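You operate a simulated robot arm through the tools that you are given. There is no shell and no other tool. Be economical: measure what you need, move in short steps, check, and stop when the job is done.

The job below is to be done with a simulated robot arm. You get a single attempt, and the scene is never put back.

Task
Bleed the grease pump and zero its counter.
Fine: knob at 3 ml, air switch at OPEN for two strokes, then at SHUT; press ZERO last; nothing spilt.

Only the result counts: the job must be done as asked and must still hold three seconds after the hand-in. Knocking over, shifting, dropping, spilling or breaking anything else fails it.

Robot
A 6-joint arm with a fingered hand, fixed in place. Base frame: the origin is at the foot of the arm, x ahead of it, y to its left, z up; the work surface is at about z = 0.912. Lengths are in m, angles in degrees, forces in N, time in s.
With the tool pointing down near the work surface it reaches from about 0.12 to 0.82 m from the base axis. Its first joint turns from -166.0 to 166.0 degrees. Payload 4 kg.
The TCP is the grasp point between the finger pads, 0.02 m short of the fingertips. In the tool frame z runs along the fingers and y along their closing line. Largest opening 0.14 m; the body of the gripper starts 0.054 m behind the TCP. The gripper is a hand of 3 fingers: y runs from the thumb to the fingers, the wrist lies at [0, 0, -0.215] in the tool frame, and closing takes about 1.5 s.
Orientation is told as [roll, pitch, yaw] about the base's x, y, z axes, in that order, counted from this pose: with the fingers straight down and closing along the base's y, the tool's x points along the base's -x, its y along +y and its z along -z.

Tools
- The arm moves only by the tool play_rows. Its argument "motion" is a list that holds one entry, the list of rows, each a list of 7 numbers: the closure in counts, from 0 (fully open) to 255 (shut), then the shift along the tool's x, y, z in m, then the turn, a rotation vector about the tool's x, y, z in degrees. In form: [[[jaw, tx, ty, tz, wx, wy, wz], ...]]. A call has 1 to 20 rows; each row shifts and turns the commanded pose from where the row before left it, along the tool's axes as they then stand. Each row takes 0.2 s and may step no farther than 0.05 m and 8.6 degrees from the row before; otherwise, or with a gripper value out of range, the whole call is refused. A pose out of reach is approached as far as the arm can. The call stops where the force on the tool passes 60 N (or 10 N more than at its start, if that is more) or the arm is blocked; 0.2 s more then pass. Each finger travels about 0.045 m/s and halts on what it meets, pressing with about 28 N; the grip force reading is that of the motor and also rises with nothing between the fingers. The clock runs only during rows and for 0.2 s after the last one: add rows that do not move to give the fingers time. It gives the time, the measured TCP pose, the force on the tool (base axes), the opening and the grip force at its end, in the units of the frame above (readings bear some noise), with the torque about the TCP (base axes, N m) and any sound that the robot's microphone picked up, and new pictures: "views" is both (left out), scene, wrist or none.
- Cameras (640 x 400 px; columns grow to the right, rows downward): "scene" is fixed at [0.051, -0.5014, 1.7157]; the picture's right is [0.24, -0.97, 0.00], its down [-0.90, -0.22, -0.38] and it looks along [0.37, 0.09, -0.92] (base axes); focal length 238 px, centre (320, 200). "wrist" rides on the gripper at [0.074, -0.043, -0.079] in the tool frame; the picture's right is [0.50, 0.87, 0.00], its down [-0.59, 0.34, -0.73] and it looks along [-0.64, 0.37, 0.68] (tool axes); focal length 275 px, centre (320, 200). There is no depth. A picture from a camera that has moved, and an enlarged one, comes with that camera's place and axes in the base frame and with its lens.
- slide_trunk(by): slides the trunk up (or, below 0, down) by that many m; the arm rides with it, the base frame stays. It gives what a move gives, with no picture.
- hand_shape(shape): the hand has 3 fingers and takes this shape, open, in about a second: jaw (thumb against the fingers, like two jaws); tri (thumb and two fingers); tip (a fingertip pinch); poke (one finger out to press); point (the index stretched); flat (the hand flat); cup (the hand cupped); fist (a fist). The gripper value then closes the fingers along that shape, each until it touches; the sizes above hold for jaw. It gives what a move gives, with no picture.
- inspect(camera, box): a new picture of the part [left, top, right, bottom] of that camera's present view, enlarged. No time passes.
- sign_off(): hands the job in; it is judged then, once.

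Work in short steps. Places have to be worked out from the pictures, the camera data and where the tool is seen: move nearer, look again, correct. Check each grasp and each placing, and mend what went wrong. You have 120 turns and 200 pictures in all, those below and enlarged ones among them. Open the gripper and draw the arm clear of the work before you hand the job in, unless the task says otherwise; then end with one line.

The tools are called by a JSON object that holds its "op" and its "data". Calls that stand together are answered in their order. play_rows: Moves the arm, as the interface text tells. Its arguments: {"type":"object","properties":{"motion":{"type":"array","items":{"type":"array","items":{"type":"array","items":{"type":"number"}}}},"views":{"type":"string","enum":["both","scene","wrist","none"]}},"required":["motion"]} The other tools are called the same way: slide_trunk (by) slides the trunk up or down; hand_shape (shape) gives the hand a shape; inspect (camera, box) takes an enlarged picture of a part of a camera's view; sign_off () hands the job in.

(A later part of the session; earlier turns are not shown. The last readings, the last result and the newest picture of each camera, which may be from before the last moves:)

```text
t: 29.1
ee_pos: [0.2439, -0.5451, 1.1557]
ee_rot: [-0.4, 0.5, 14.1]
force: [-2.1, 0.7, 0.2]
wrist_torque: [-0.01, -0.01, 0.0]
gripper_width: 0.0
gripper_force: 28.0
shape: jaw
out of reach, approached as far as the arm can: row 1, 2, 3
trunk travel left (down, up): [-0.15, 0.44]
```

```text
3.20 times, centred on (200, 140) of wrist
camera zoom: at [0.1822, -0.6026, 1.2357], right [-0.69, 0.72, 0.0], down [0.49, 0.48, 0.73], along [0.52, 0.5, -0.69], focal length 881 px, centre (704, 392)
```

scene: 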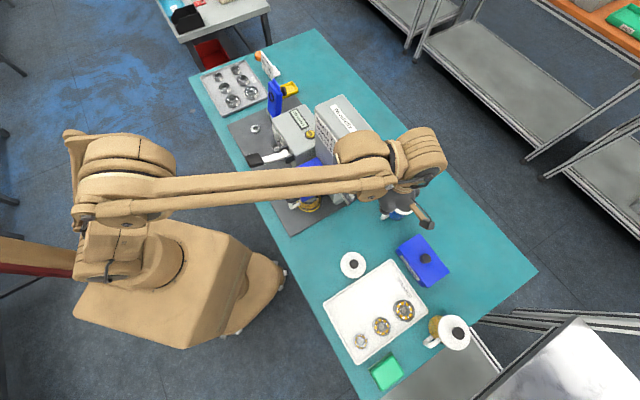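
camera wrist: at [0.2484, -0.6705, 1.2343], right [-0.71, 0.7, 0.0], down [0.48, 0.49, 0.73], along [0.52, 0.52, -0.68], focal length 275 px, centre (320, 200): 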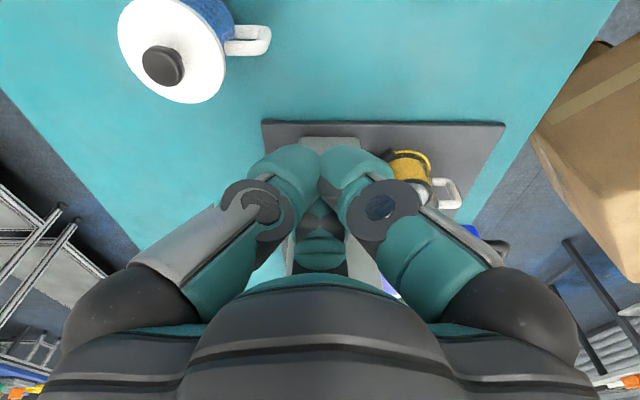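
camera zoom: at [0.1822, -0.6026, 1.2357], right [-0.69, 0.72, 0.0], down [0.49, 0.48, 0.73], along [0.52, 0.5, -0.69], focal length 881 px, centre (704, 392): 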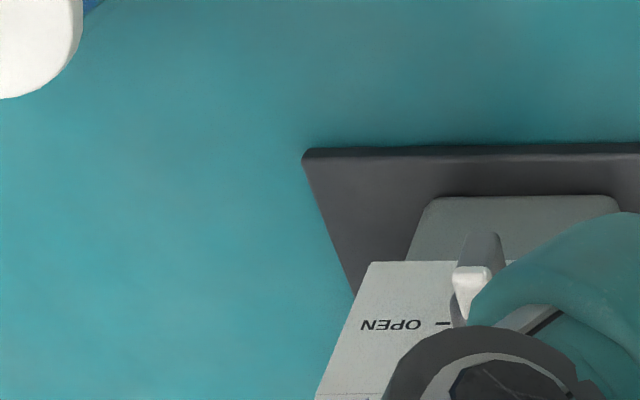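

Opening the jaw gives a view between the fingers.

{"op": "play_rows", "data": {"motion": [[[0, 0, 0, 0, 0, 0, 0], [0, 0, 0, 0, 0, 0, 0], [0, 0, 0, 0, 0, 0, 0], [0, 0, 0, 0, 0, 0, 0], [0, 0, 0, 0, 0, 0, 0], [0, 0, 0, 0, 0, 0, 0], [0, 0, 0, 0, 0, 0, 0], [0, 0, 0, 0, 0, 0, 0]]], "views": "wrist"}}

{"op": "inspect", "data": {"camera": "wrist", "box": [200, 120, 320, 220]}}

```text
t: 30.9
ee_pos: [0.2439, -0.5458, 1.1543]
ee_rot: [-0.2, 0.5, 14.0]
force: [-0.1, -0.2, -0.8]
wrist_torque: [-0.01, 0.0, -0.01]
gripper_width: 0.1402
gripper_force: 0.1
shape: jaw
trunk travel left (down, up): [-0.15, 0.44]
camera wrist: at [0.1831, -0.6034, 1.2353], right [-0.7, 0.72, 0.0], down [0.49, 0.48, 0.73], along [0.52, 0.51, -0.69], focal length 275 px, centre (320, 200)
```

wrist: 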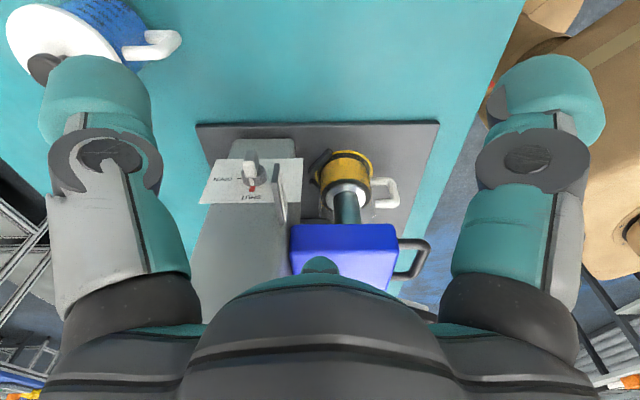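

```text
4.00 times, centred on (260, 170) of wrist
camera zoom: at [0.1831, -0.6034, 1.2353], right [-0.7, 0.72, 0.0], down [0.49, 0.48, 0.73], along [0.52, 0.51, -0.69], focal length 1101 px, centre (560, 320)
```

zoom: 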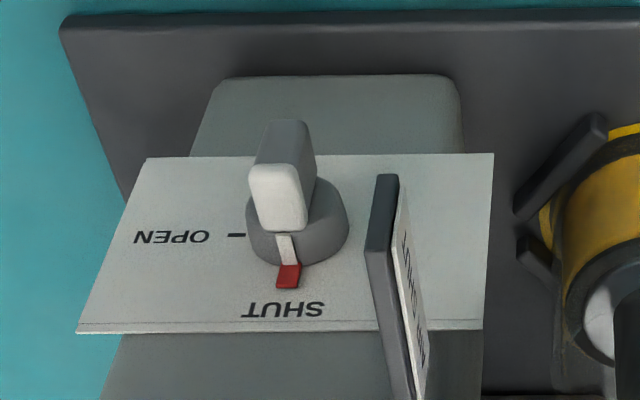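

Switch: SHUT up, OPEN tick to the back (+d), about 90° turn; white cap near (0.366,-0.527,1.02), sign on its -d side. I'll push the bar's lower end from the +d side. First move above that side, close, and tilt the hand toward the column.

{"op": "play_rows", "data": {"motion": [[[255, 0, 0, -0.05, 0, 0, 0], [255, -0.0285, -0.0262, 0, 0, 0, 0], [255, -0.0285, -0.0262, 0, 0, 0, 0], [255, -0.0285, -0.0262, 0, 0, 0, 0], [255, -0.0285, -0.0262, 0, 0, 0, 0], [255, 0, 0, 0, 0, 0, -7.75], [255, 0, 0, 0, 0, 0, -7.75], [255, 0, 0, 0, 0, 0, -7.75], [255, 0, 0, 0, 0, 0, -7.75], [255, 0, 0, 0, 0, -7, 0], [255, 0, 0, 0, 0, -7, 0], [255, 0, 0, 0, 0, -7, 0], [255, 0, 0, 0, 0, -7, 0], [255, 0, 0, 0, 0, -7, 0], [255, 0, 0, 0, 0, 0, 0]]]}}

```text
t: 33.8
ee_pos: [0.4637, -0.5734, 1.2073]
ee_rot: [0.5, -31.0, 20.6]
force: [-52.9, -42.5, 13.1]
wrist_torque: [3.02, -2.61, 3.48]
gripper_width: 0.0001
gripper_force: 27.8
shape: jaw
out of reach, approached as far as the arm can: row 1, 7, 8, 9, 10, 11, 12, 13, 14
trunk travel left (down, up): [-0.15, 0.44]
stopped in row 14: the force on the tool passed its limit at 64 N (the readings are from after the stop); the commanded pose is now the measured one
camera wrist: at [0.3814, -0.649, 1.2363], right [-0.71, 0.66, -0.25], down [0.0, 0.36, 0.93], along [0.7, 0.66, -0.25], focal length 275 px, centre (320, 200)
```

scene: 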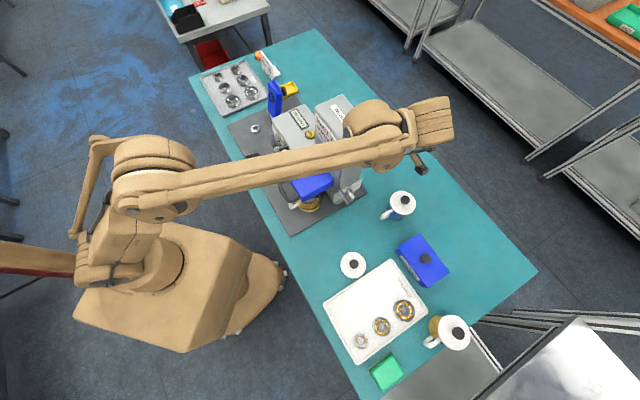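
wrist: 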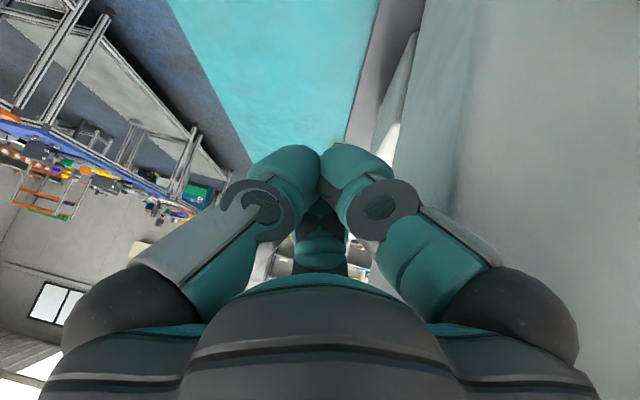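

The arm hit its wrist limit and drifted against the column (pump appears unmoved). I back away from it along -u at once.

{"op": "play_rows", "data": {"motion": [[[255, 0.016, -0.009, -0.01, 0, 0, 0], [255, 0.033, -0.017, -0.02, 0, 0, 0], [255, 0.033, -0.017, -0.02, 0, 0, 0]]]}}

```text
t: 34.6
ee_pos: [0.4592, -0.6117, 1.2049]
ee_rot: [2.0, -30.2, 17.9]
force: [-0.9, -0.5, 0.3]
wrist_torque: [0.01, 0.01, -0.01]
gripper_width: 0.0
gripper_force: 27.9
shape: jaw
out of reach, approached as far as the arm can: row 1, 2, 3
trunk travel left (down, up): [-0.15, 0.44]
camera wrist: at [0.3754, -0.6851, 1.2343], right [-0.69, 0.69, -0.22], down [0.03, 0.34, 0.94], along [0.72, 0.64, -0.26], focal length 275 px, centre (320, 200)
```

scene: 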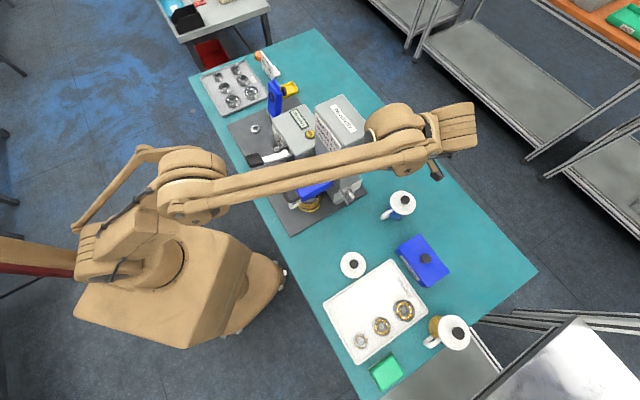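
wrist: 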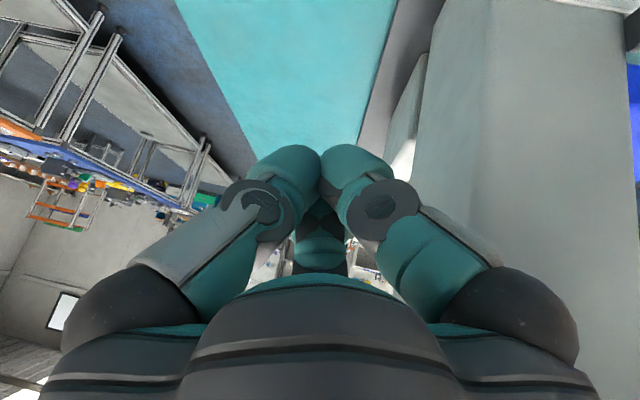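

Yaw above ~20° isn't reachable there. I straighten, move off to the -u side, and go to yaw -45 instead, then I'll lean sideways.

{"op": "play_rows", "data": {"motion": [[[255, 0, 0, 0, 0, 7.5, 0], [255, 0, 0, 0, 0, 7.5, 0], [255, 0, 0, 0, 0, 7.5, 0], [255, 0, 0, 0, 0, 7.5, 0], [255, 0.036, -0.0145, 0, 0, 0, 0], [255, 0.036, -0.0145, 0, 0, 0, 0], [255, 0, 0, 0, 0, 0, 7.9], [255, 0, 0, 0, 0, 0, 7.9], [255, 0, 0, 0, 0, 0, 7.9], [255, 0, 0, 0, 0, 0, 7.9], [255, 0, 0, 0, 0, 0, 7.9], [255, 0, 0, 0, 0, 0, 7.9], [255, 0, 0, 0, 0, 0, 7.9], [255, 0, 0, 0, 0, 0, 7.9]]], "views": "scene"}}

```text
t: 37.6
ee_pos: [0.4035, -0.6458, 1.1986]
ee_rot: [0.9, 0.1, -42.1]
force: [-0.2, 0.0, 1.3]
wrist_torque: [0.03, 0.01, 0.01]
gripper_width: 0.0
gripper_force: 28.4
shape: jaw
out of reach, approached as far as the arm can: row 5, 8
trunk travel left (down, up): [-0.15, 0.44]
```

scene: 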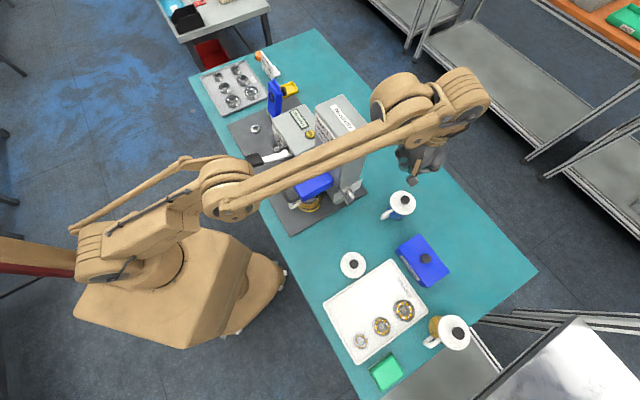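

Good. Now lean the hand: fingers toward +u.

{"op": "play_rows", "data": {"motion": [[[255, 0, 0, 0, 0, 0, 2.9], [255, 0, 0, 0, -7, 0, 0], [255, 0, 0, 0, -7, 0, 0], [255, 0, 0, 0, -7, 0, 0], [255, 0, 0, 0, -7, 0, 0], [255, 0, 0, 0, -7, 0, 0], [255, 0, 0, 0, 0, 0, 0]]]}}

```text
t: 39.2
ee_pos: [0.3889, -0.6153, 1.1872]
ee_rot: [36.0, 0.0, -44.8]
force: [-0.3, 0.0, 0.1]
wrist_torque: [0.01, 0.02, -0.01]
gripper_width: 0.0
gripper_force: 27.7
shape: jaw
out of reach, approached as far as the arm can: row 2, 3
trunk travel left (down, up): [-0.15, 0.44]
camera wrist: at [0.279, -0.6203, 1.2257], right [0.14, 0.85, 0.51], down [0.31, -0.53, 0.79], along [0.94, 0.05, -0.33], focal length 275 px, centre (320, 200)
```

scene: 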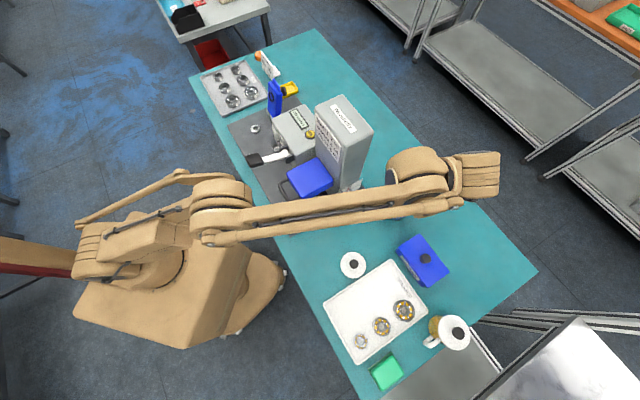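
wrist: 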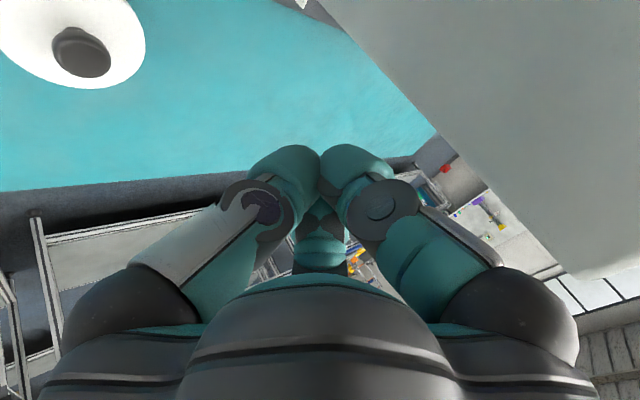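

The pose is good (tool x = -d, y/z in the u–up plane). Descend 8 cm at d≈0.71 and look.

{"op": "play_rows", "data": {"motion": [[[255, 0, -0.0255, 0.035, 0, 0, 0], [255, 0, -0.0255, 0.035, 0, 0, 0], [255, 0, 0, 0, 0, 0, 0]]]}}

{"op": "inspect", "data": {"camera": "scene", "box": [300, 140, 420, 230]}}

```text
t: 40.0
ee_pos: [0.3884, -0.6176, 1.0976]
ee_rot: [35.9, 0.1, -44.8]
force: [0.1, -0.3, 0.1]
wrist_torque: [0.01, -0.01, -0.01]
gripper_width: 0.0003
gripper_force: 28.3
shape: jaw
trunk travel left (down, up): [-0.15, 0.44]
camera wrist: at [0.279, -0.6208, 1.1377], right [0.14, 0.85, 0.51], down [0.31, -0.53, 0.79], along [0.94, 0.05, -0.34], focal length 275 px, centre (320, 200)
```

scene: 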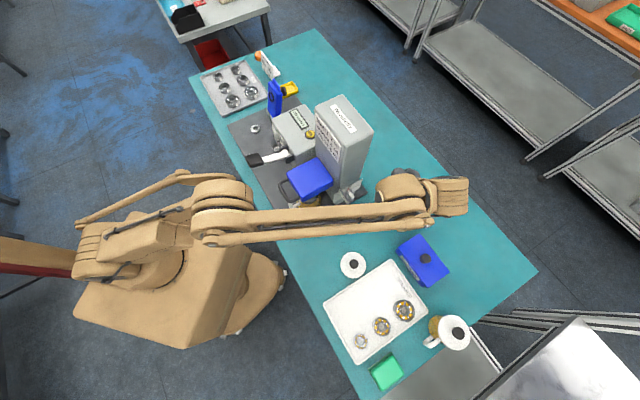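
wrist: 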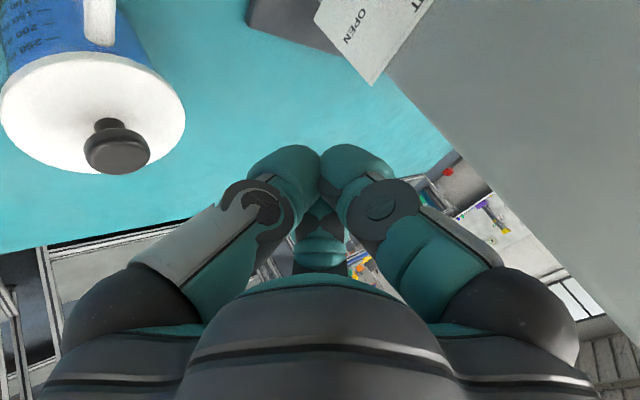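

```text
4.44 times, centred on (360, 185) of scene
camera zoom: at [0.051, -0.5014, 1.7157], right [0.24, -0.97, 0.0], down [-0.9, -0.22, -0.38], along [0.37, 0.09, -0.92], focal length 1058 px, centre (142, 267)
```

zoom: 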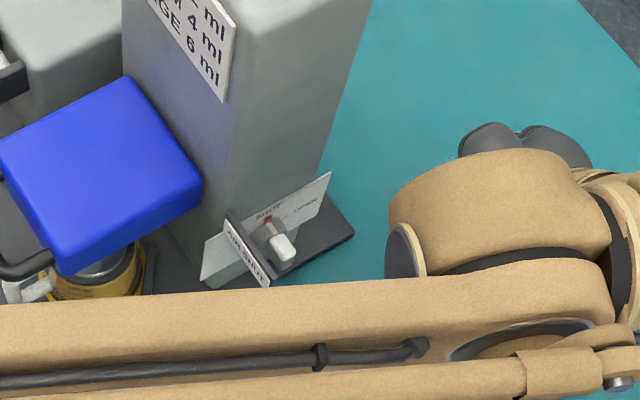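

Pump hasn't moved. Descend beside the switch (staying ~4 cm to its +d side).

{"op": "play_rows", "data": {"motion": [[[255, 0, -0.0084, 0.03, 0, 0, 0], [255, 0, -0.0083, 0.03, 0, 0, 0], [255, 0, 0, 0.0244, 0, 0, 0], [255, 0, 0, 0, 0, 0, 0]]]}}

{"op": "inspect", "data": {"camera": "scene", "box": [320, 150, 400, 210]}}

```text
t: 41.0
ee_pos: [0.4127, -0.5901, 1.0204]
ee_rot: [35.8, 0.0, -44.8]
force: [0.1, -0.1, -0.2]
wrist_torque: [-0.03, 0.03, 0.01]
gripper_width: 0.0
gripper_force: 28.0
shape: jaw
trunk travel left (down, up): [-0.15, 0.44]
camera wrist: at [0.3046, -0.5947, 1.0601], right [0.14, 0.85, 0.51], down [0.31, -0.53, 0.79], along [0.94, 0.05, -0.34], focal length 275 px, centre (320, 200)
```

scene: 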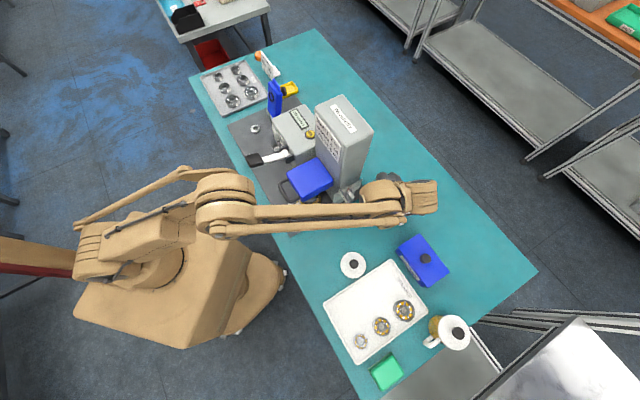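
wrist: 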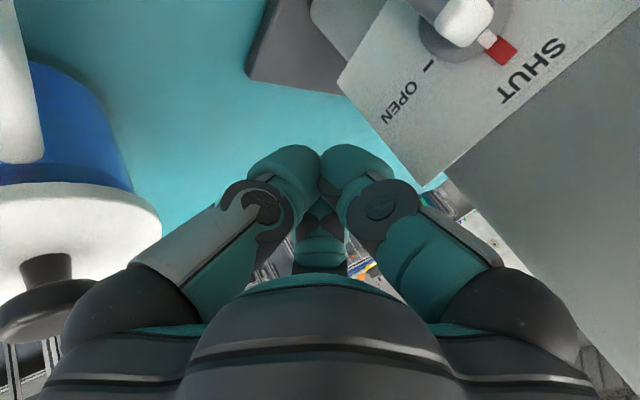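

```text
6.67 times, centred on (360, 180) of scene
camera zoom: at [0.051, -0.5014, 1.7157], right [0.24, -0.97, 0.0], down [-0.9, -0.22, -0.38], along [0.37, 0.09, -0.92], focal length 1587 px, centre (53, 333)
```

zoom: 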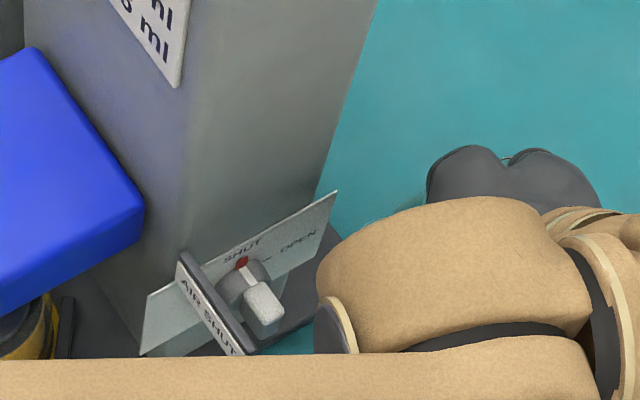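

Realized: with the finger coming straight down it would hit both ends of the bar. I lean the hand so it points partly toward -d, letting the tip poke just the lower end. Rise a bit and add 35° lean.

{"op": "play_rows", "data": {"motion": [[[255, 0, 0.0176, -0.0243, 0, 0, 0], [255, 0, 0, 0, 0, 7, 0], [255, 0, 0, 0, 0, 7, 0], [255, 0, 0, 0, 0, 7, 0], [255, 0, 0, 0, 0, 7, 0], [255, 0, 0, 0, 0, 7, 0], [255, 0, 0, 0, 0, 0, 0]]]}}

{"op": "inspect", "data": {"camera": "scene", "box": [320, 150, 420, 225]}}

```text
t: 42.6
ee_pos: [0.4134, -0.59, 1.0503]
ee_rot: [36.7, 11.5, -36.5]
force: [0.2, 0.5, -0.1]
wrist_torque: [0.03, -0.02, 0.01]
gripper_width: 0.0002
gripper_force: 28.0
shape: jaw
out of reach, approached as far as the arm can: row 4, 5, 6
trunk travel left (down, up): [-0.15, 0.44]
camera wrist: at [0.3129, -0.6164, 1.1032], right [0.1, 0.79, 0.61], down [0.49, -0.57, 0.66], along [0.87, 0.23, -0.44], focal length 275 px, centre (320, 200)
```

scene: 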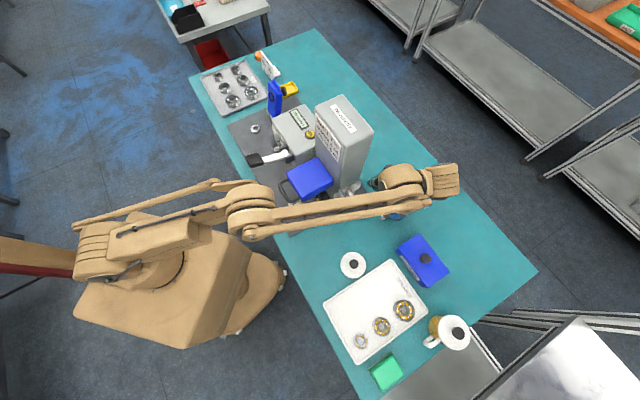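
wrist: 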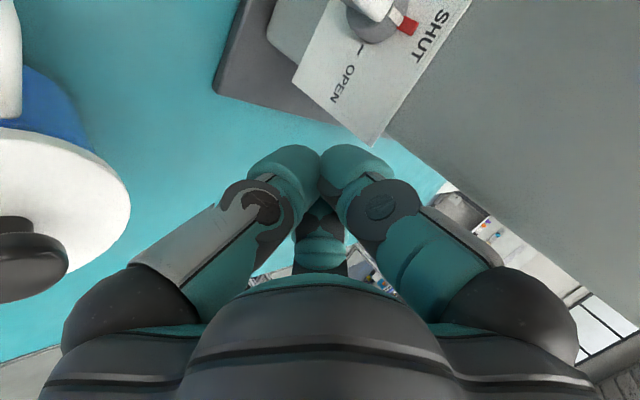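

```text
5.33 times, centred on (370, 188) of scene
camera zoom: at [0.051, -0.5014, 1.7157], right [0.24, -0.97, 0.0], down [-0.9, -0.22, -0.38], along [0.37, 0.09, -0.92], focal length 1270 px, centre (53, 267)
```

zoom: 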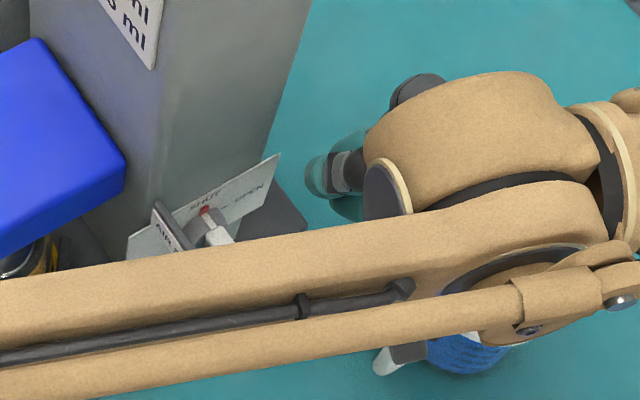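

The wrist flex limits this. Raising the trunk will slope the forearm down and free the wrist, so I slide it up 0.25 m.

{"op": "slide_trunk", "data": {"by": 0.25}}

```text
t: 45.2
ee_pos: [0.4139, -0.5907, 1.3005]
ee_rot: [36.7, 11.3, -36.5]
force: [-0.2, -0.7, -0.1]
wrist_torque: [-0.04, 0.02, 0.01]
gripper_width: 0.0001
gripper_force: 27.8
shape: jaw
trunk travel left (down, up): [-0.4, 0.19]
```

{"op": "play_rows", "data": {"motion": [[[255, 0, 0, 0, 0, 7, 0], [255, 0, 0, 0, 0, 7, 0], [255, 0, 0, 0, 0, 7, 0], [255, 0, 0, 0, 0, 0, 0]]], "views": "scene"}}

```text
t: 46.2
ee_pos: [0.413, -0.5911, 1.3002]
ee_rot: [36.6, 11.4, -36.5]
force: [-1.4, 0.4, 0.0]
wrist_torque: [-0.02, 0.0, 0.0]
gripper_width: 0.0001
gripper_force: 28.8
shape: jaw
out of reach, approached as far as the arm can: row 1, 2, 3
trunk travel left (down, up): [-0.4, 0.19]
```

scene: 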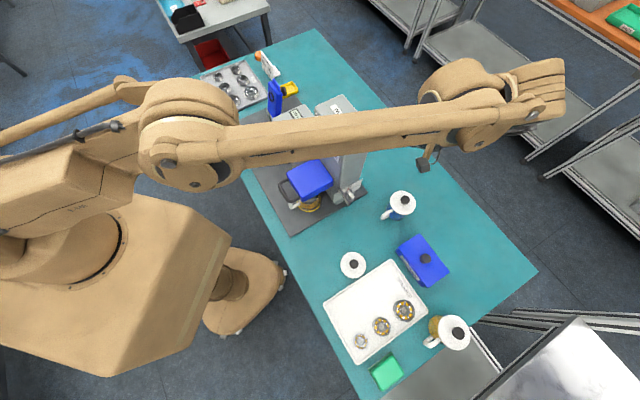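

Lower to z 1.10, staying a bit further off the column, and see what orientation results.

{"op": "play_rows", "data": {"motion": [[[255, 0.0045, -0.0245, -0.017, 0, 0, 0], [255, -0.0079, -0.0237, 0.0312, 0, 0, 0], [255, -0.0079, -0.0237, 0.0312, 0, 0, 0], [255, -0.0079, -0.0237, 0.0312, 0, 0, 0], [255, -0.0079, -0.0237, 0.0312, 0, 0, 0], [255, -0.0079, -0.0237, 0.0312, 0, 0, 0], [255, 0, 0, 0, 0, 0, 0]]], "views": "scene"}}

```text
t: 47.8
ee_pos: [0.3835, -0.5744, 1.1154]
ee_rot: [36.4, 10.9, -36.7]
force: [-0.2, 0.5, -0.4]
wrist_torque: [-0.01, 0.01, 0.02]
gripper_width: 0.0
gripper_force: 28.2
shape: jaw
out of reach, approached as far as the arm can: row 1, 2, 3, 4, 5, 6
trunk travel left (down, up): [-0.4, 0.19]
```

scene: 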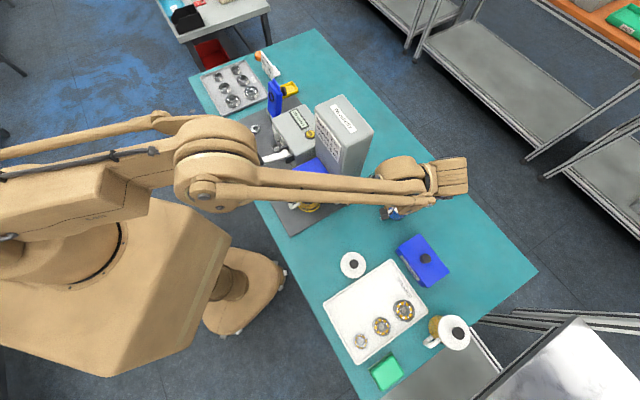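

It seems the roll joint is the limit. I roll the hand by 60° about its own axis first, then apply the same lean.

{"op": "play_rows", "data": {"motion": [[[255, 0, 0, 0, 0, 0, 7.5], [255, 0, 0, 0, 0, 0, 7.5], [255, 0, 0, 0, 0, 0, 7.5], [255, 0, 0, 0, 0, 0, 7.5], [255, 0, 0, 0, 0, 0, 7.5], [255, 0, 0, 0, 0, 0, 7.5], [255, 0, 0, 0, 0, 0, 7.5], [255, 0, 0, 0, 0, 0, 7.5], [255, 0, 0, 0, 6.06, 3.5, 0], [255, 0, 0, 0, 6.06, 3.5, 0], [255, 0, 0, 0, 6.06, 3.5, 0], [255, 0, 0, 0, 0, 0, 0]]]}}

```text
t: 50.4
ee_pos: [0.3854, -0.5745, 1.1158]
ee_rot: [9.2, 36.8, -97.4]
force: [-1.6, 0.1, -1.2]
wrist_torque: [0.0, 0.01, -0.03]
gripper_width: 0.0002
gripper_force: 28.1
shape: jaw
out of reach, approached as far as the arm can: row 9, 10, 11
trunk travel left (down, up): [-0.4, 0.19]
camera wrist: at [0.3332, -0.5502, 1.218], right [0.89, 0.21, 0.41], down [0.1, -0.96, 0.27], along [0.45, -0.2, -0.87], focal length 275 px, centre (320, 200)
```

scene: 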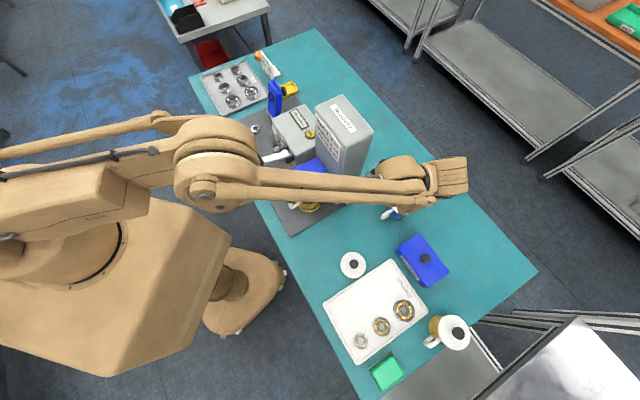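
wrist: 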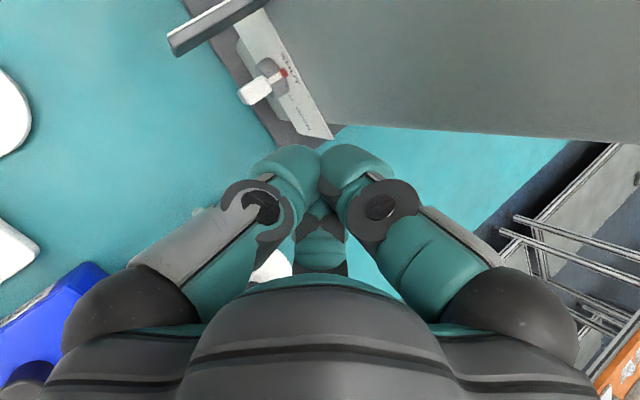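

Same lean limit, but this orientation (pointing +u, slightly -d, down) still works: the slanted thumb can catch only the lower outer end of the bar. The camera also sees the switch now. Descend to z≈1.03 beside it.

{"op": "play_rows", "data": {"motion": [[[255, -0.0149, 0.0009, 0.0251, 0, 0, 0], [255, -0.0149, 0.0009, 0.0251, 0, 0, 0], [255, -0.0149, 0.0009, 0.0251, 0, 0, 0], [255, 0, 0, 0, 0, 0, 0]]]}}

```text
t: 51.4
ee_pos: [0.3835, -0.5351, 1.0577]
ee_rot: [9.3, 36.7, -97.5]
force: [-3.1, -4.1, 2.1]
wrist_torque: [0.08, -0.08, -0.02]
gripper_width: 0.0001
gripper_force: 28.2
shape: jaw
out of reach, approached as far as the arm can: row 1, 2, 3
trunk travel left (down, up): [-0.4, 0.19]
camera wrist: at [0.3319, -0.5095, 1.1594], right [0.89, 0.2, 0.41], down [0.09, -0.96, 0.27], along [0.45, -0.21, -0.87], focal length 275 px, centre (320, 200)
```

scene: 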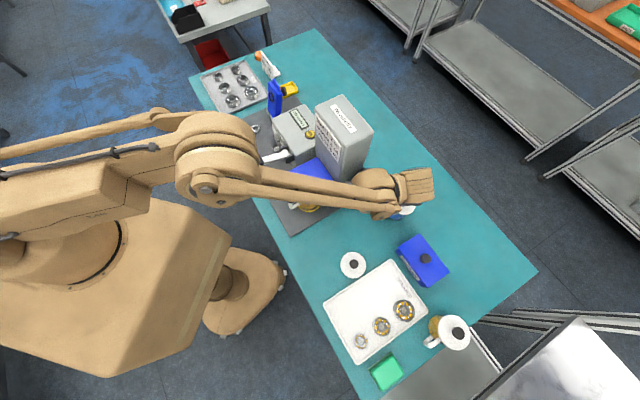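
wrist: 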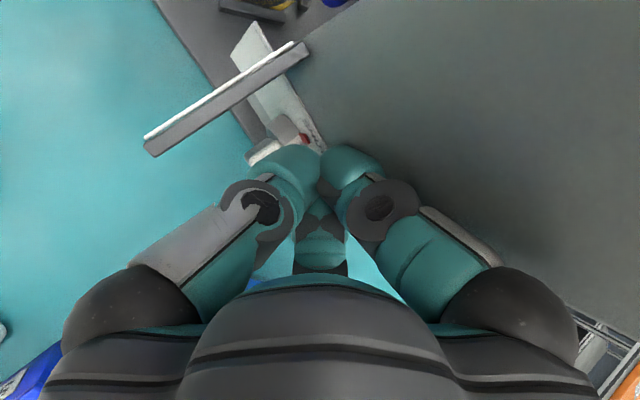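

The arm hit the lean limit and drifted onto the column lightly (5 N). I back out and reduce the -d lean by 14°.

{"op": "play_rows", "data": {"motion": [[[255, 0, 0, -0.03, 0, 0, 0], [255, 0, 0, -0.03, -6.06, -3.5, 0], [255, 0, 0, -0.01, -6.06, -3.5, 0], [255, 0, 0, 0, 0, 0, 0]]]}}

```text
t: 52.4
ee_pos: [0.3671, -0.5722, 1.1133]
ee_rot: [20.1, 30.0, -99.4]
force: [0.9, 0.0, -0.6]
wrist_torque: [-0.06, 0.01, -0.02]
gripper_width: 0.0
gripper_force: 28.3
shape: jaw
trunk travel left (down, up): [-0.4, 0.19]
camera wrist: at [0.3069, -0.5266, 1.2024], right [0.85, 0.15, 0.51], down [-0.09, -0.91, 0.4], along [0.52, -0.39, -0.76], focal length 275 px, centre (320, 200)
```

scene: 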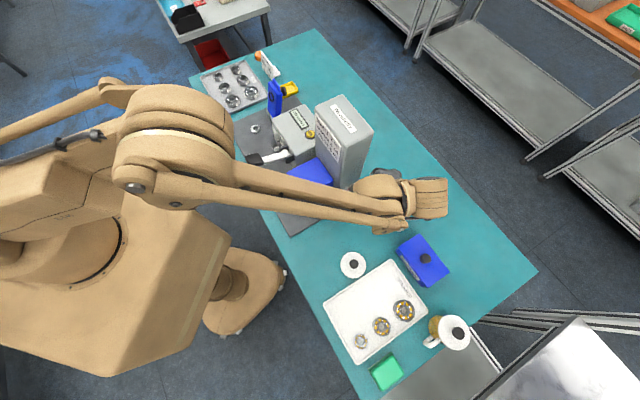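
wrist: 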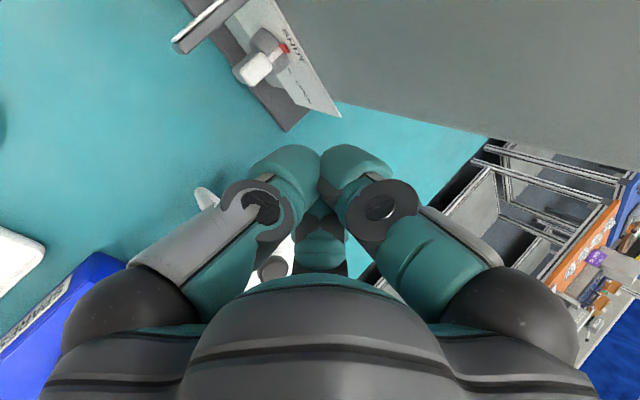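

Reachable now. Descend two thirds of the way to the side of the switch, then look.

{"op": "play_rows", "data": {"motion": [[[255, -0.0149, -0.0028, 0.034, 0, 0, 0], [255, -0.0149, -0.0028, 0.034, 0, 0, 0], [255, 0, 0, 0, 0, 0, 0]]], "views": "wrist"}}

{"op": "inspect", "data": {"camera": "scene", "box": [320, 140, 420, 215]}}

```text
t: 53.2
ee_pos: [0.3858, -0.5678, 1.0422]
ee_rot: [20.2, 29.9, -99.5]
force: [-1.0, 0.4, 0.4]
wrist_torque: [-0.02, -0.02, -0.01]
gripper_width: 0.0
gripper_force: 27.9
shape: jaw
trunk travel left (down, up): [-0.4, 0.19]
camera wrist: at [0.3255, -0.5218, 1.1307], right [0.85, 0.15, 0.51], down [-0.08, -0.91, 0.4], along [0.52, -0.39, -0.76], focal length 275 px, centre (320, 200)
```

wrist: 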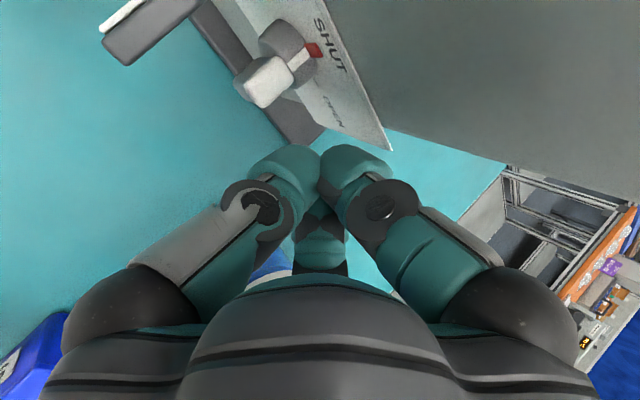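

```text
5.33 times, centred on (370, 178) of scene
camera zoom: at [0.051, -0.5014, 1.7157], right [0.24, -0.97, 0.0], down [-0.9, -0.22, -0.38], along [0.37, 0.09, -0.92], focal length 1270 px, centre (53, 320)
```

zoom: 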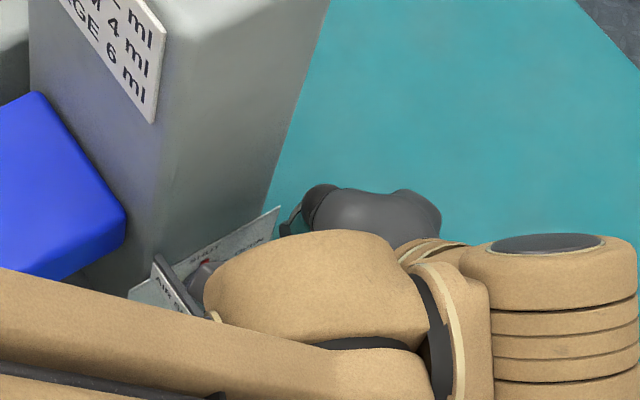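

Switch is well seen: axis about u -0.11, d 0.632, z 1.001. Lower so the thumb is level with the bar's lower half.

{"op": "play_rows", "data": {"motion": [[[255, -0.0035, -0.0035, 0.0192, 0, 0, 0], [255, -0.0035, -0.0036, 0.0192, 0, 0, 0], [255, 0, 0, 0, 0, 0, 0]]], "views": "wrist"}}

{"op": "inspect", "data": {"camera": "wrist", "box": [200, 0, 400, 180]}}

```text
t: 54.0
ee_pos: [0.3888, -0.5498, 1.0178]
ee_rot: [20.3, 30.0, -99.5]
force: [13.7, -35.5, 26.3]
wrist_torque: [0.18, 0.5, 0.59]
gripper_width: 0.0
gripper_force: 27.9
shape: jaw
out of reach, approached as far as the arm can: row 1, 2
trunk travel left (down, up): [-0.4, 0.19]
camera wrist: at [0.3299, -0.502, 1.1057], right [0.85, 0.14, 0.51], down [-0.09, -0.91, 0.41], along [0.52, -0.39, -0.76], focal length 275 px, centre (320, 200)
```

wrist: 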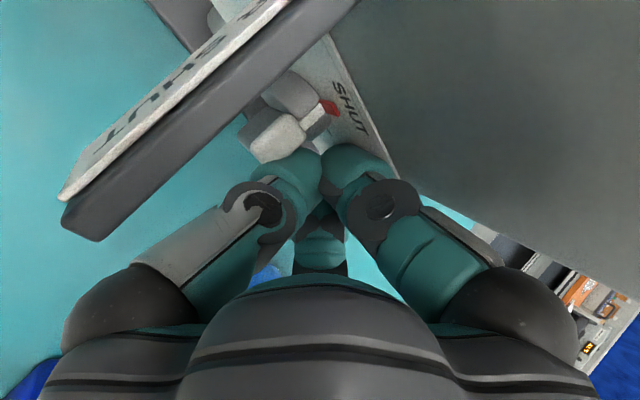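

```text
2.22 times, centred on (300, 90) of wrist
camera zoom: at [0.3299, -0.502, 1.1057], right [0.85, 0.14, 0.51], down [-0.09, -0.91, 0.41], along [0.52, -0.39, -0.76], focal length 612 px, centre (364, 444)
```

zoom: 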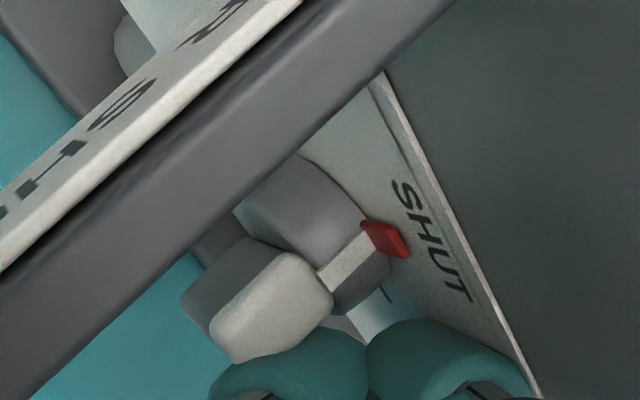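

Pressing the whole bar sideways (35 N) without turning it; this approach is poor. I found the sign is actually above the bar (z≈1.05–1.08), so approaching from the front-outer side under the sign is possible. I back off +d then out and up.

{"op": "play_rows", "data": {"motion": [[[255, -0.0076, 0.013, 0, 0, 0, 0], [255, 0, 0, -0.04, 0, 0, 0], [255, 0, 0, -0.04, 0, 0, 0], [255, 0, 0, -0.04, 0, 0, 0], [255, 0, 0, -0.04, 0, 0, 0]]]}}

```text
t: 55.2
ee_pos: [0.3309, -0.616, 1.154]
ee_rot: [20.0, 29.9, -99.5]
force: [-0.5, -0.7, -0.5]
wrist_torque: [0.02, 0.0, -0.02]
gripper_width: 0.0
gripper_force: 27.7
shape: jaw
out of reach, approached as far as the arm can: row 1
trunk travel left (down, up): [-0.4, 0.19]
camera wrist: at [0.2705, -0.5694, 1.2429], right [0.85, 0.15, 0.51], down [-0.08, -0.91, 0.4], along [0.52, -0.39, -0.76], focal length 275 px, centre (320, 200)
```

scene: 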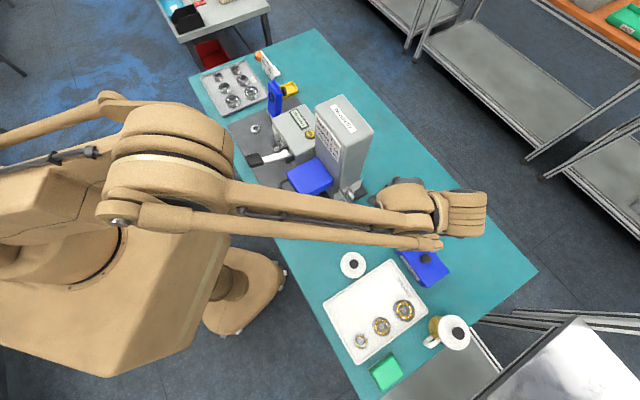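
wrist: 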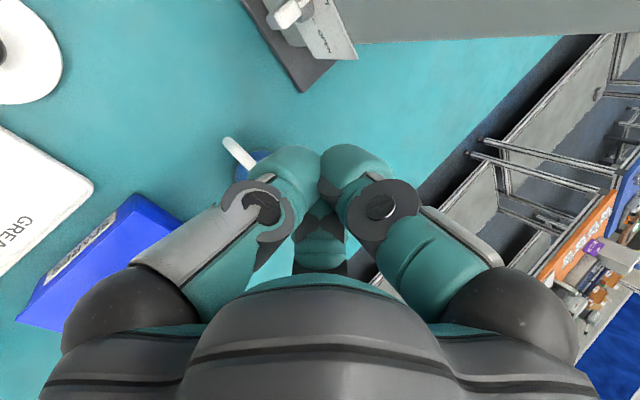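

Reorient: raise and turn the fingers to point outward toward +x, about 25° below horizontal.

{"op": "play_rows", "data": {"motion": [[[255, 0.0165, -0.0105, -0.043, 0, 0, 0], [255, 0.0165, -0.0105, -0.043, 0, 0, 0], [255, 0, 0, 0, -7.27, 1.46, 0], [255, 0, 0, 0, -7.27, 1.46, 0], [255, 0, 0, 0, -7.27, 1.46, 0], [255, 0, 0, 0, -7.27, 1.46, 0], [255, 0, 0, 0, -7.27, 1.46, 0], [255, 0, 0, 0, 0, 0, 0]]]}}

{"op": "hand_shape", "data": {"shape": "poke"}}

{"op": "inspect", "data": {"camera": "wrist", "box": [0, 0, 640, 400]}}

{"op": "inspect", "data": {"camera": "scene", "box": [240, 120, 460, 280]}}

```text
t: 57.0
ee_pos: [0.2816, -0.6153, 1.2329]
ee_rot: [59.5, 35.6, -94.0]
force: [-0.9, 0.8, -0.3]
wrist_torque: [-0.02, 0.01, -0.02]
gripper_width: 0.0
gripper_force: 28.4
shape: jaw
trunk travel left (down, up): [-0.4, 0.19]
camera wrist: at [0.1966, -0.5501, 1.2799], right [0.44, -0.06, 0.9], down [-0.52, -0.83, 0.2], along [0.73, -0.55, -0.39], focal length 275 px, centre (320, 200)
```

scene: 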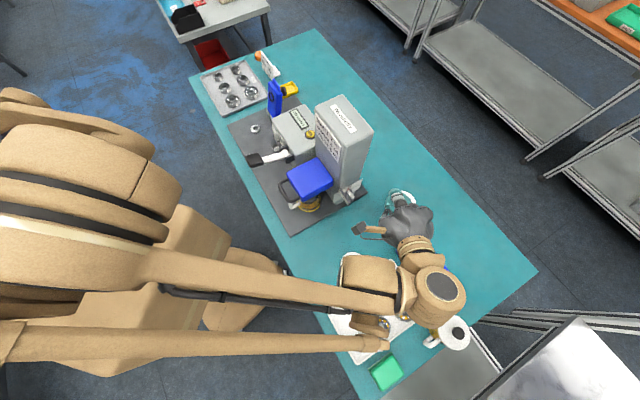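
wrist: 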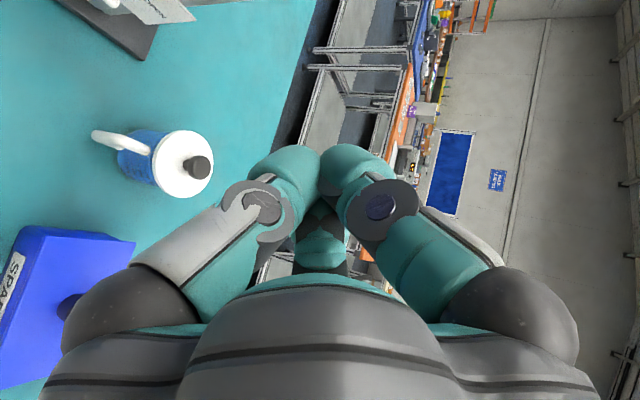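

```text
t: 57.9
ee_pos: [0.2814, -0.6153, 1.2334]
ee_rot: [59.4, 35.6, -93.9]
force: [-1.0, -0.6, 0.4]
wrist_torque: [-0.01, 0.01, -0.01]
gripper_width: 0.0
gripper_force: 0.0
shape: poke
trunk travel left (down, up): [-0.4, 0.19]
```

```text
1.00 times, centred on (320, 200) of wrist (not enlarged: the box is as wide or as high as the picture)
camera zoom: at [0.1965, -0.5502, 1.2799], right [0.44, -0.06, 0.9], down [-0.52, -0.83, 0.2], along [0.73, -0.55, -0.39], focal length 275 px, centre (320, 200)
```

zoom: 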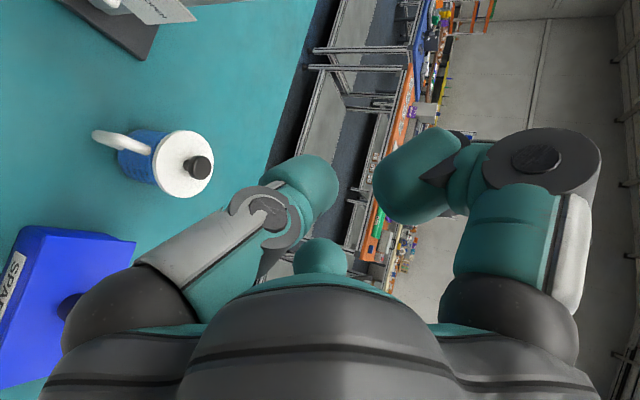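

```text
2.50 times, centred on (350, 200) of scene
camera zoom: at [0.051, -0.5014, 1.7157], right [0.24, -0.97, 0.0], down [-0.9, -0.22, -0.38], along [0.37, 0.09, -0.92], focal length 595 px, centre (245, 200)
```

zoom: 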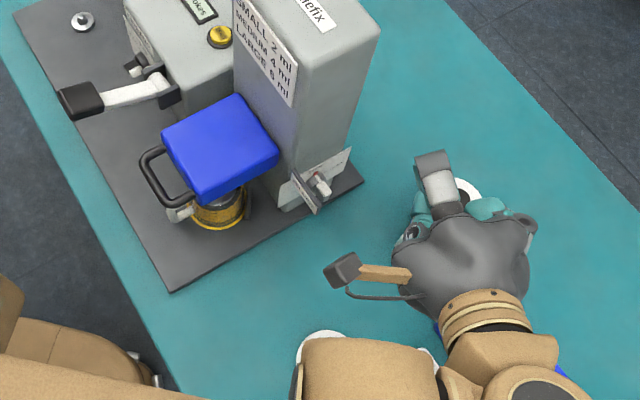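

The scene view is clear now. New plan: grip the switch bar in the jaw with the hand pointing along the switch axis (+u, ~32° down) and roll the wrist. I set jaw half open and reorient with roll 35°.

{"op": "hand_shape", "data": {"shape": "jaw"}}

{"op": "play_rows", "data": {"motion": [[[110, 0, 0, 0, 6.19, 3.26, 0], [110, 0, 0, 0, 6.19, 3.26, 0], [110, 0, 0, 0, 6.19, 3.26, 0], [110, 0, 0, 0, 6.19, 3.26, 0], [110, 0, 0, 0, 0, 0, 7.85], [110, 0, 0, 0, 0, 0, 7.85], [110, 0, 0, 0, 0, 0, 7.85], [110, 0, 0, 0, 0, 0, 7.85], [110, 0, 0, 0, 0, 0, 7.85], [110, 0, 0, 0, 0, 0, 7.85], [110, 0, 0, 0, 0, 0, 7.85], [110, 0, 0, 0, 0, 0, 7.85], [110, 0, 0, 0, 0, 0, 7.85], [110, 0, 0, 0, 0, 0, 0]]]}}

```text
t: 58.8
ee_pos: [0.2815, -0.6157, 1.2332]
ee_rot: [59.4, 35.7, -93.9]
force: [0.0, 0.8, 0.1]
wrist_torque: [0.01, -0.01, 0.0]
gripper_width: 0.1398
gripper_force: 0.0
shape: jaw
trunk travel left (down, up): [-0.4, 0.19]
```

```text
t: 61.8
ee_pos: [0.2984, -0.6135, 1.2339]
ee_rot: [-40.5, 45.8, 170.1]
force: [-0.7, 0.1, -0.1]
wrist_torque: [0.02, 0.03, 0.01]
gripper_width: 0.0801
gripper_force: 0.1
shape: jaw
out of reach, approached as far as the arm can: row 4
trunk travel left (down, up): [-0.4, 0.19]
camera wrist: at [0.2839, -0.6285, 1.3491], right [0.63, -0.78, -0.03], down [-0.77, -0.61, -0.19], along [0.12, 0.14, -0.98], focal length 275 px, centre (320, 200)
```

scene: 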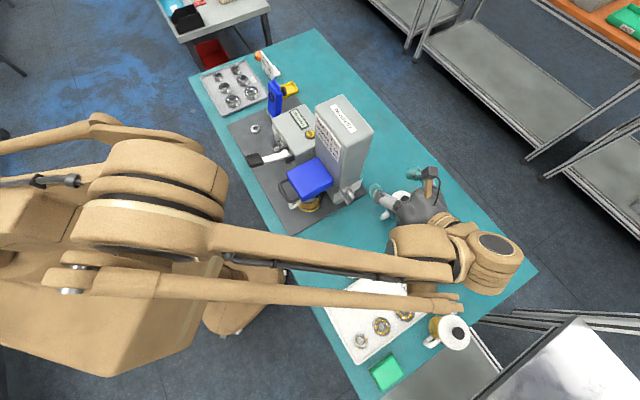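
wrist: 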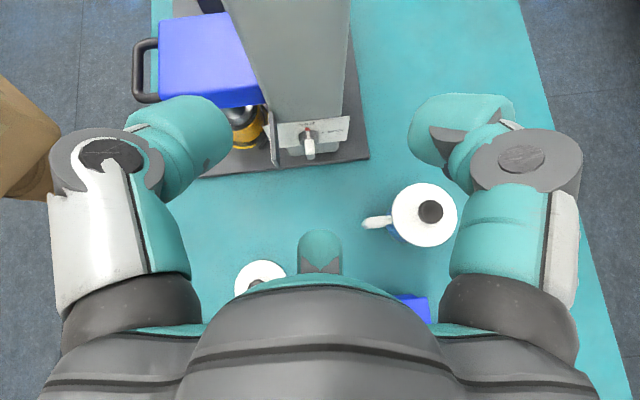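

Excellent view and pose. Now descend to the pre-grip line, 12 cm back from the switch.

{"op": "play_rows", "data": {"motion": [[[110, -0.0328, 0.0138, 0.0243, 0, 0, 0], [110, -0.0328, 0.0138, 0.0243, 0, 0, 0], [110, -0.0328, 0.0138, 0.0243, 0, 0, 0], [110, -0.0328, 0.0138, 0.0243, 0, 0, 0], [110, 0, 0, 0, 0, 0, 0]]]}}

{"op": "inspect", "data": {"camera": "wrist", "box": [220, 40, 420, 200]}}

```text
t: 63.0
ee_pos: [0.2833, -0.5708, 1.083]
ee_rot: [-40.0, 45.8, 170.1]
force: [0.1, -0.2, -0.2]
wrist_torque: [0.0, -0.02, -0.03]
gripper_width: 0.0799
gripper_force: 0.1
shape: jaw
out of reach, approached as far as the arm can: row 3, 4
trunk travel left (down, up): [-0.4, 0.19]
camera wrist: at [0.269, -0.5849, 1.1984], right [0.62, -0.78, -0.03], down [-0.77, -0.61, -0.18], along [0.12, 0.14, -0.98], focal length 275 px, centre (320, 200)
```

scene: 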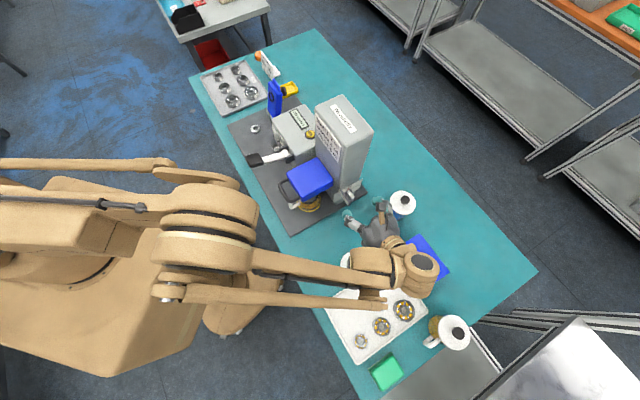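
wrist: 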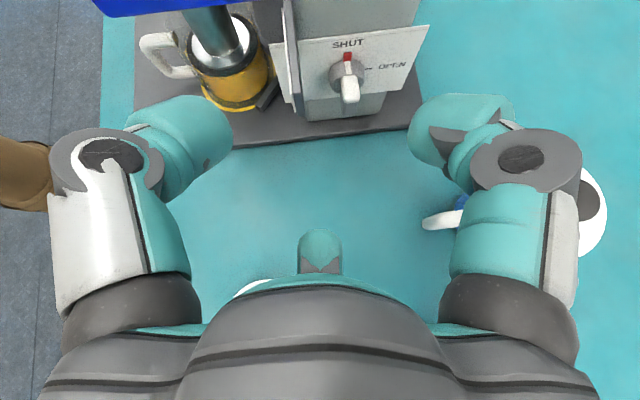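

```text
2.50 times, centred on (320, 120) of wrist
camera zoom: at [0.269, -0.5849, 1.1984], right [0.62, -0.78, -0.03], down [-0.77, -0.61, -0.18], along [0.12, 0.14, -0.98], focal length 688 px, centre (320, 400)
```

zoom: 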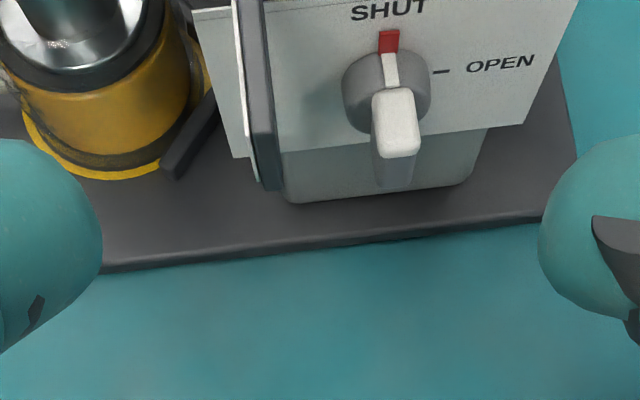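

Switch confirmed at u≈-0.108, d≈0.632, top z≈1.016. Advance half way along the tool axis.

{"op": "play_rows", "data": {"motion": [[[110, -0.0028, 0.014, 0.0295, 0, 0, 0], [110, -0.0028, 0.014, 0.0295, 0, 0, 0], [110, 0, 0, 0, 0, 0, 0]]]}}

```text
t: 63.8
ee_pos: [0.3211, -0.5385, 1.0644]
ee_rot: [-40.3, 45.8, 170.2]
force: [-0.1, 0.1, 0.1]
wrist_torque: [-0.01, 0.02, -0.04]
gripper_width: 0.08
gripper_force: 0.0
shape: jaw
out of reach, approached as far as the arm can: row 1, 2
trunk travel left (down, up): [-0.4, 0.19]
camera wrist: at [0.3069, -0.5527, 1.1785], right [0.63, -0.78, -0.03], down [-0.77, -0.61, -0.18], along [0.12, 0.14, -0.98], focal length 275 px, centre (320, 200)
```

scene: 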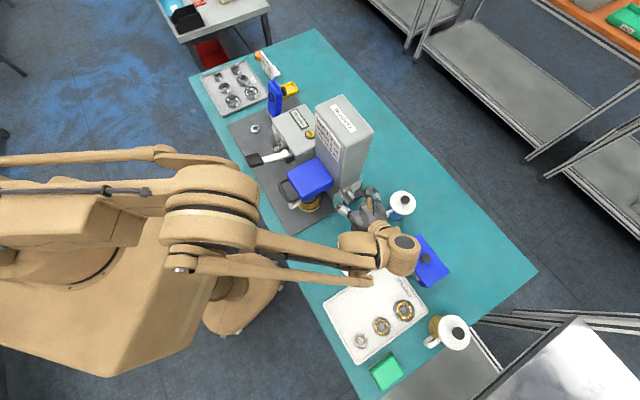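
wrist: 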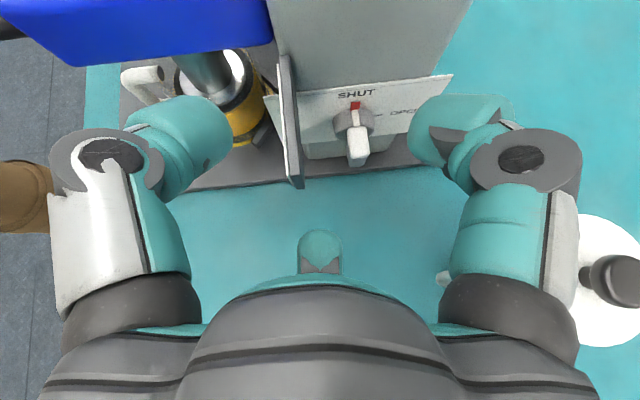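

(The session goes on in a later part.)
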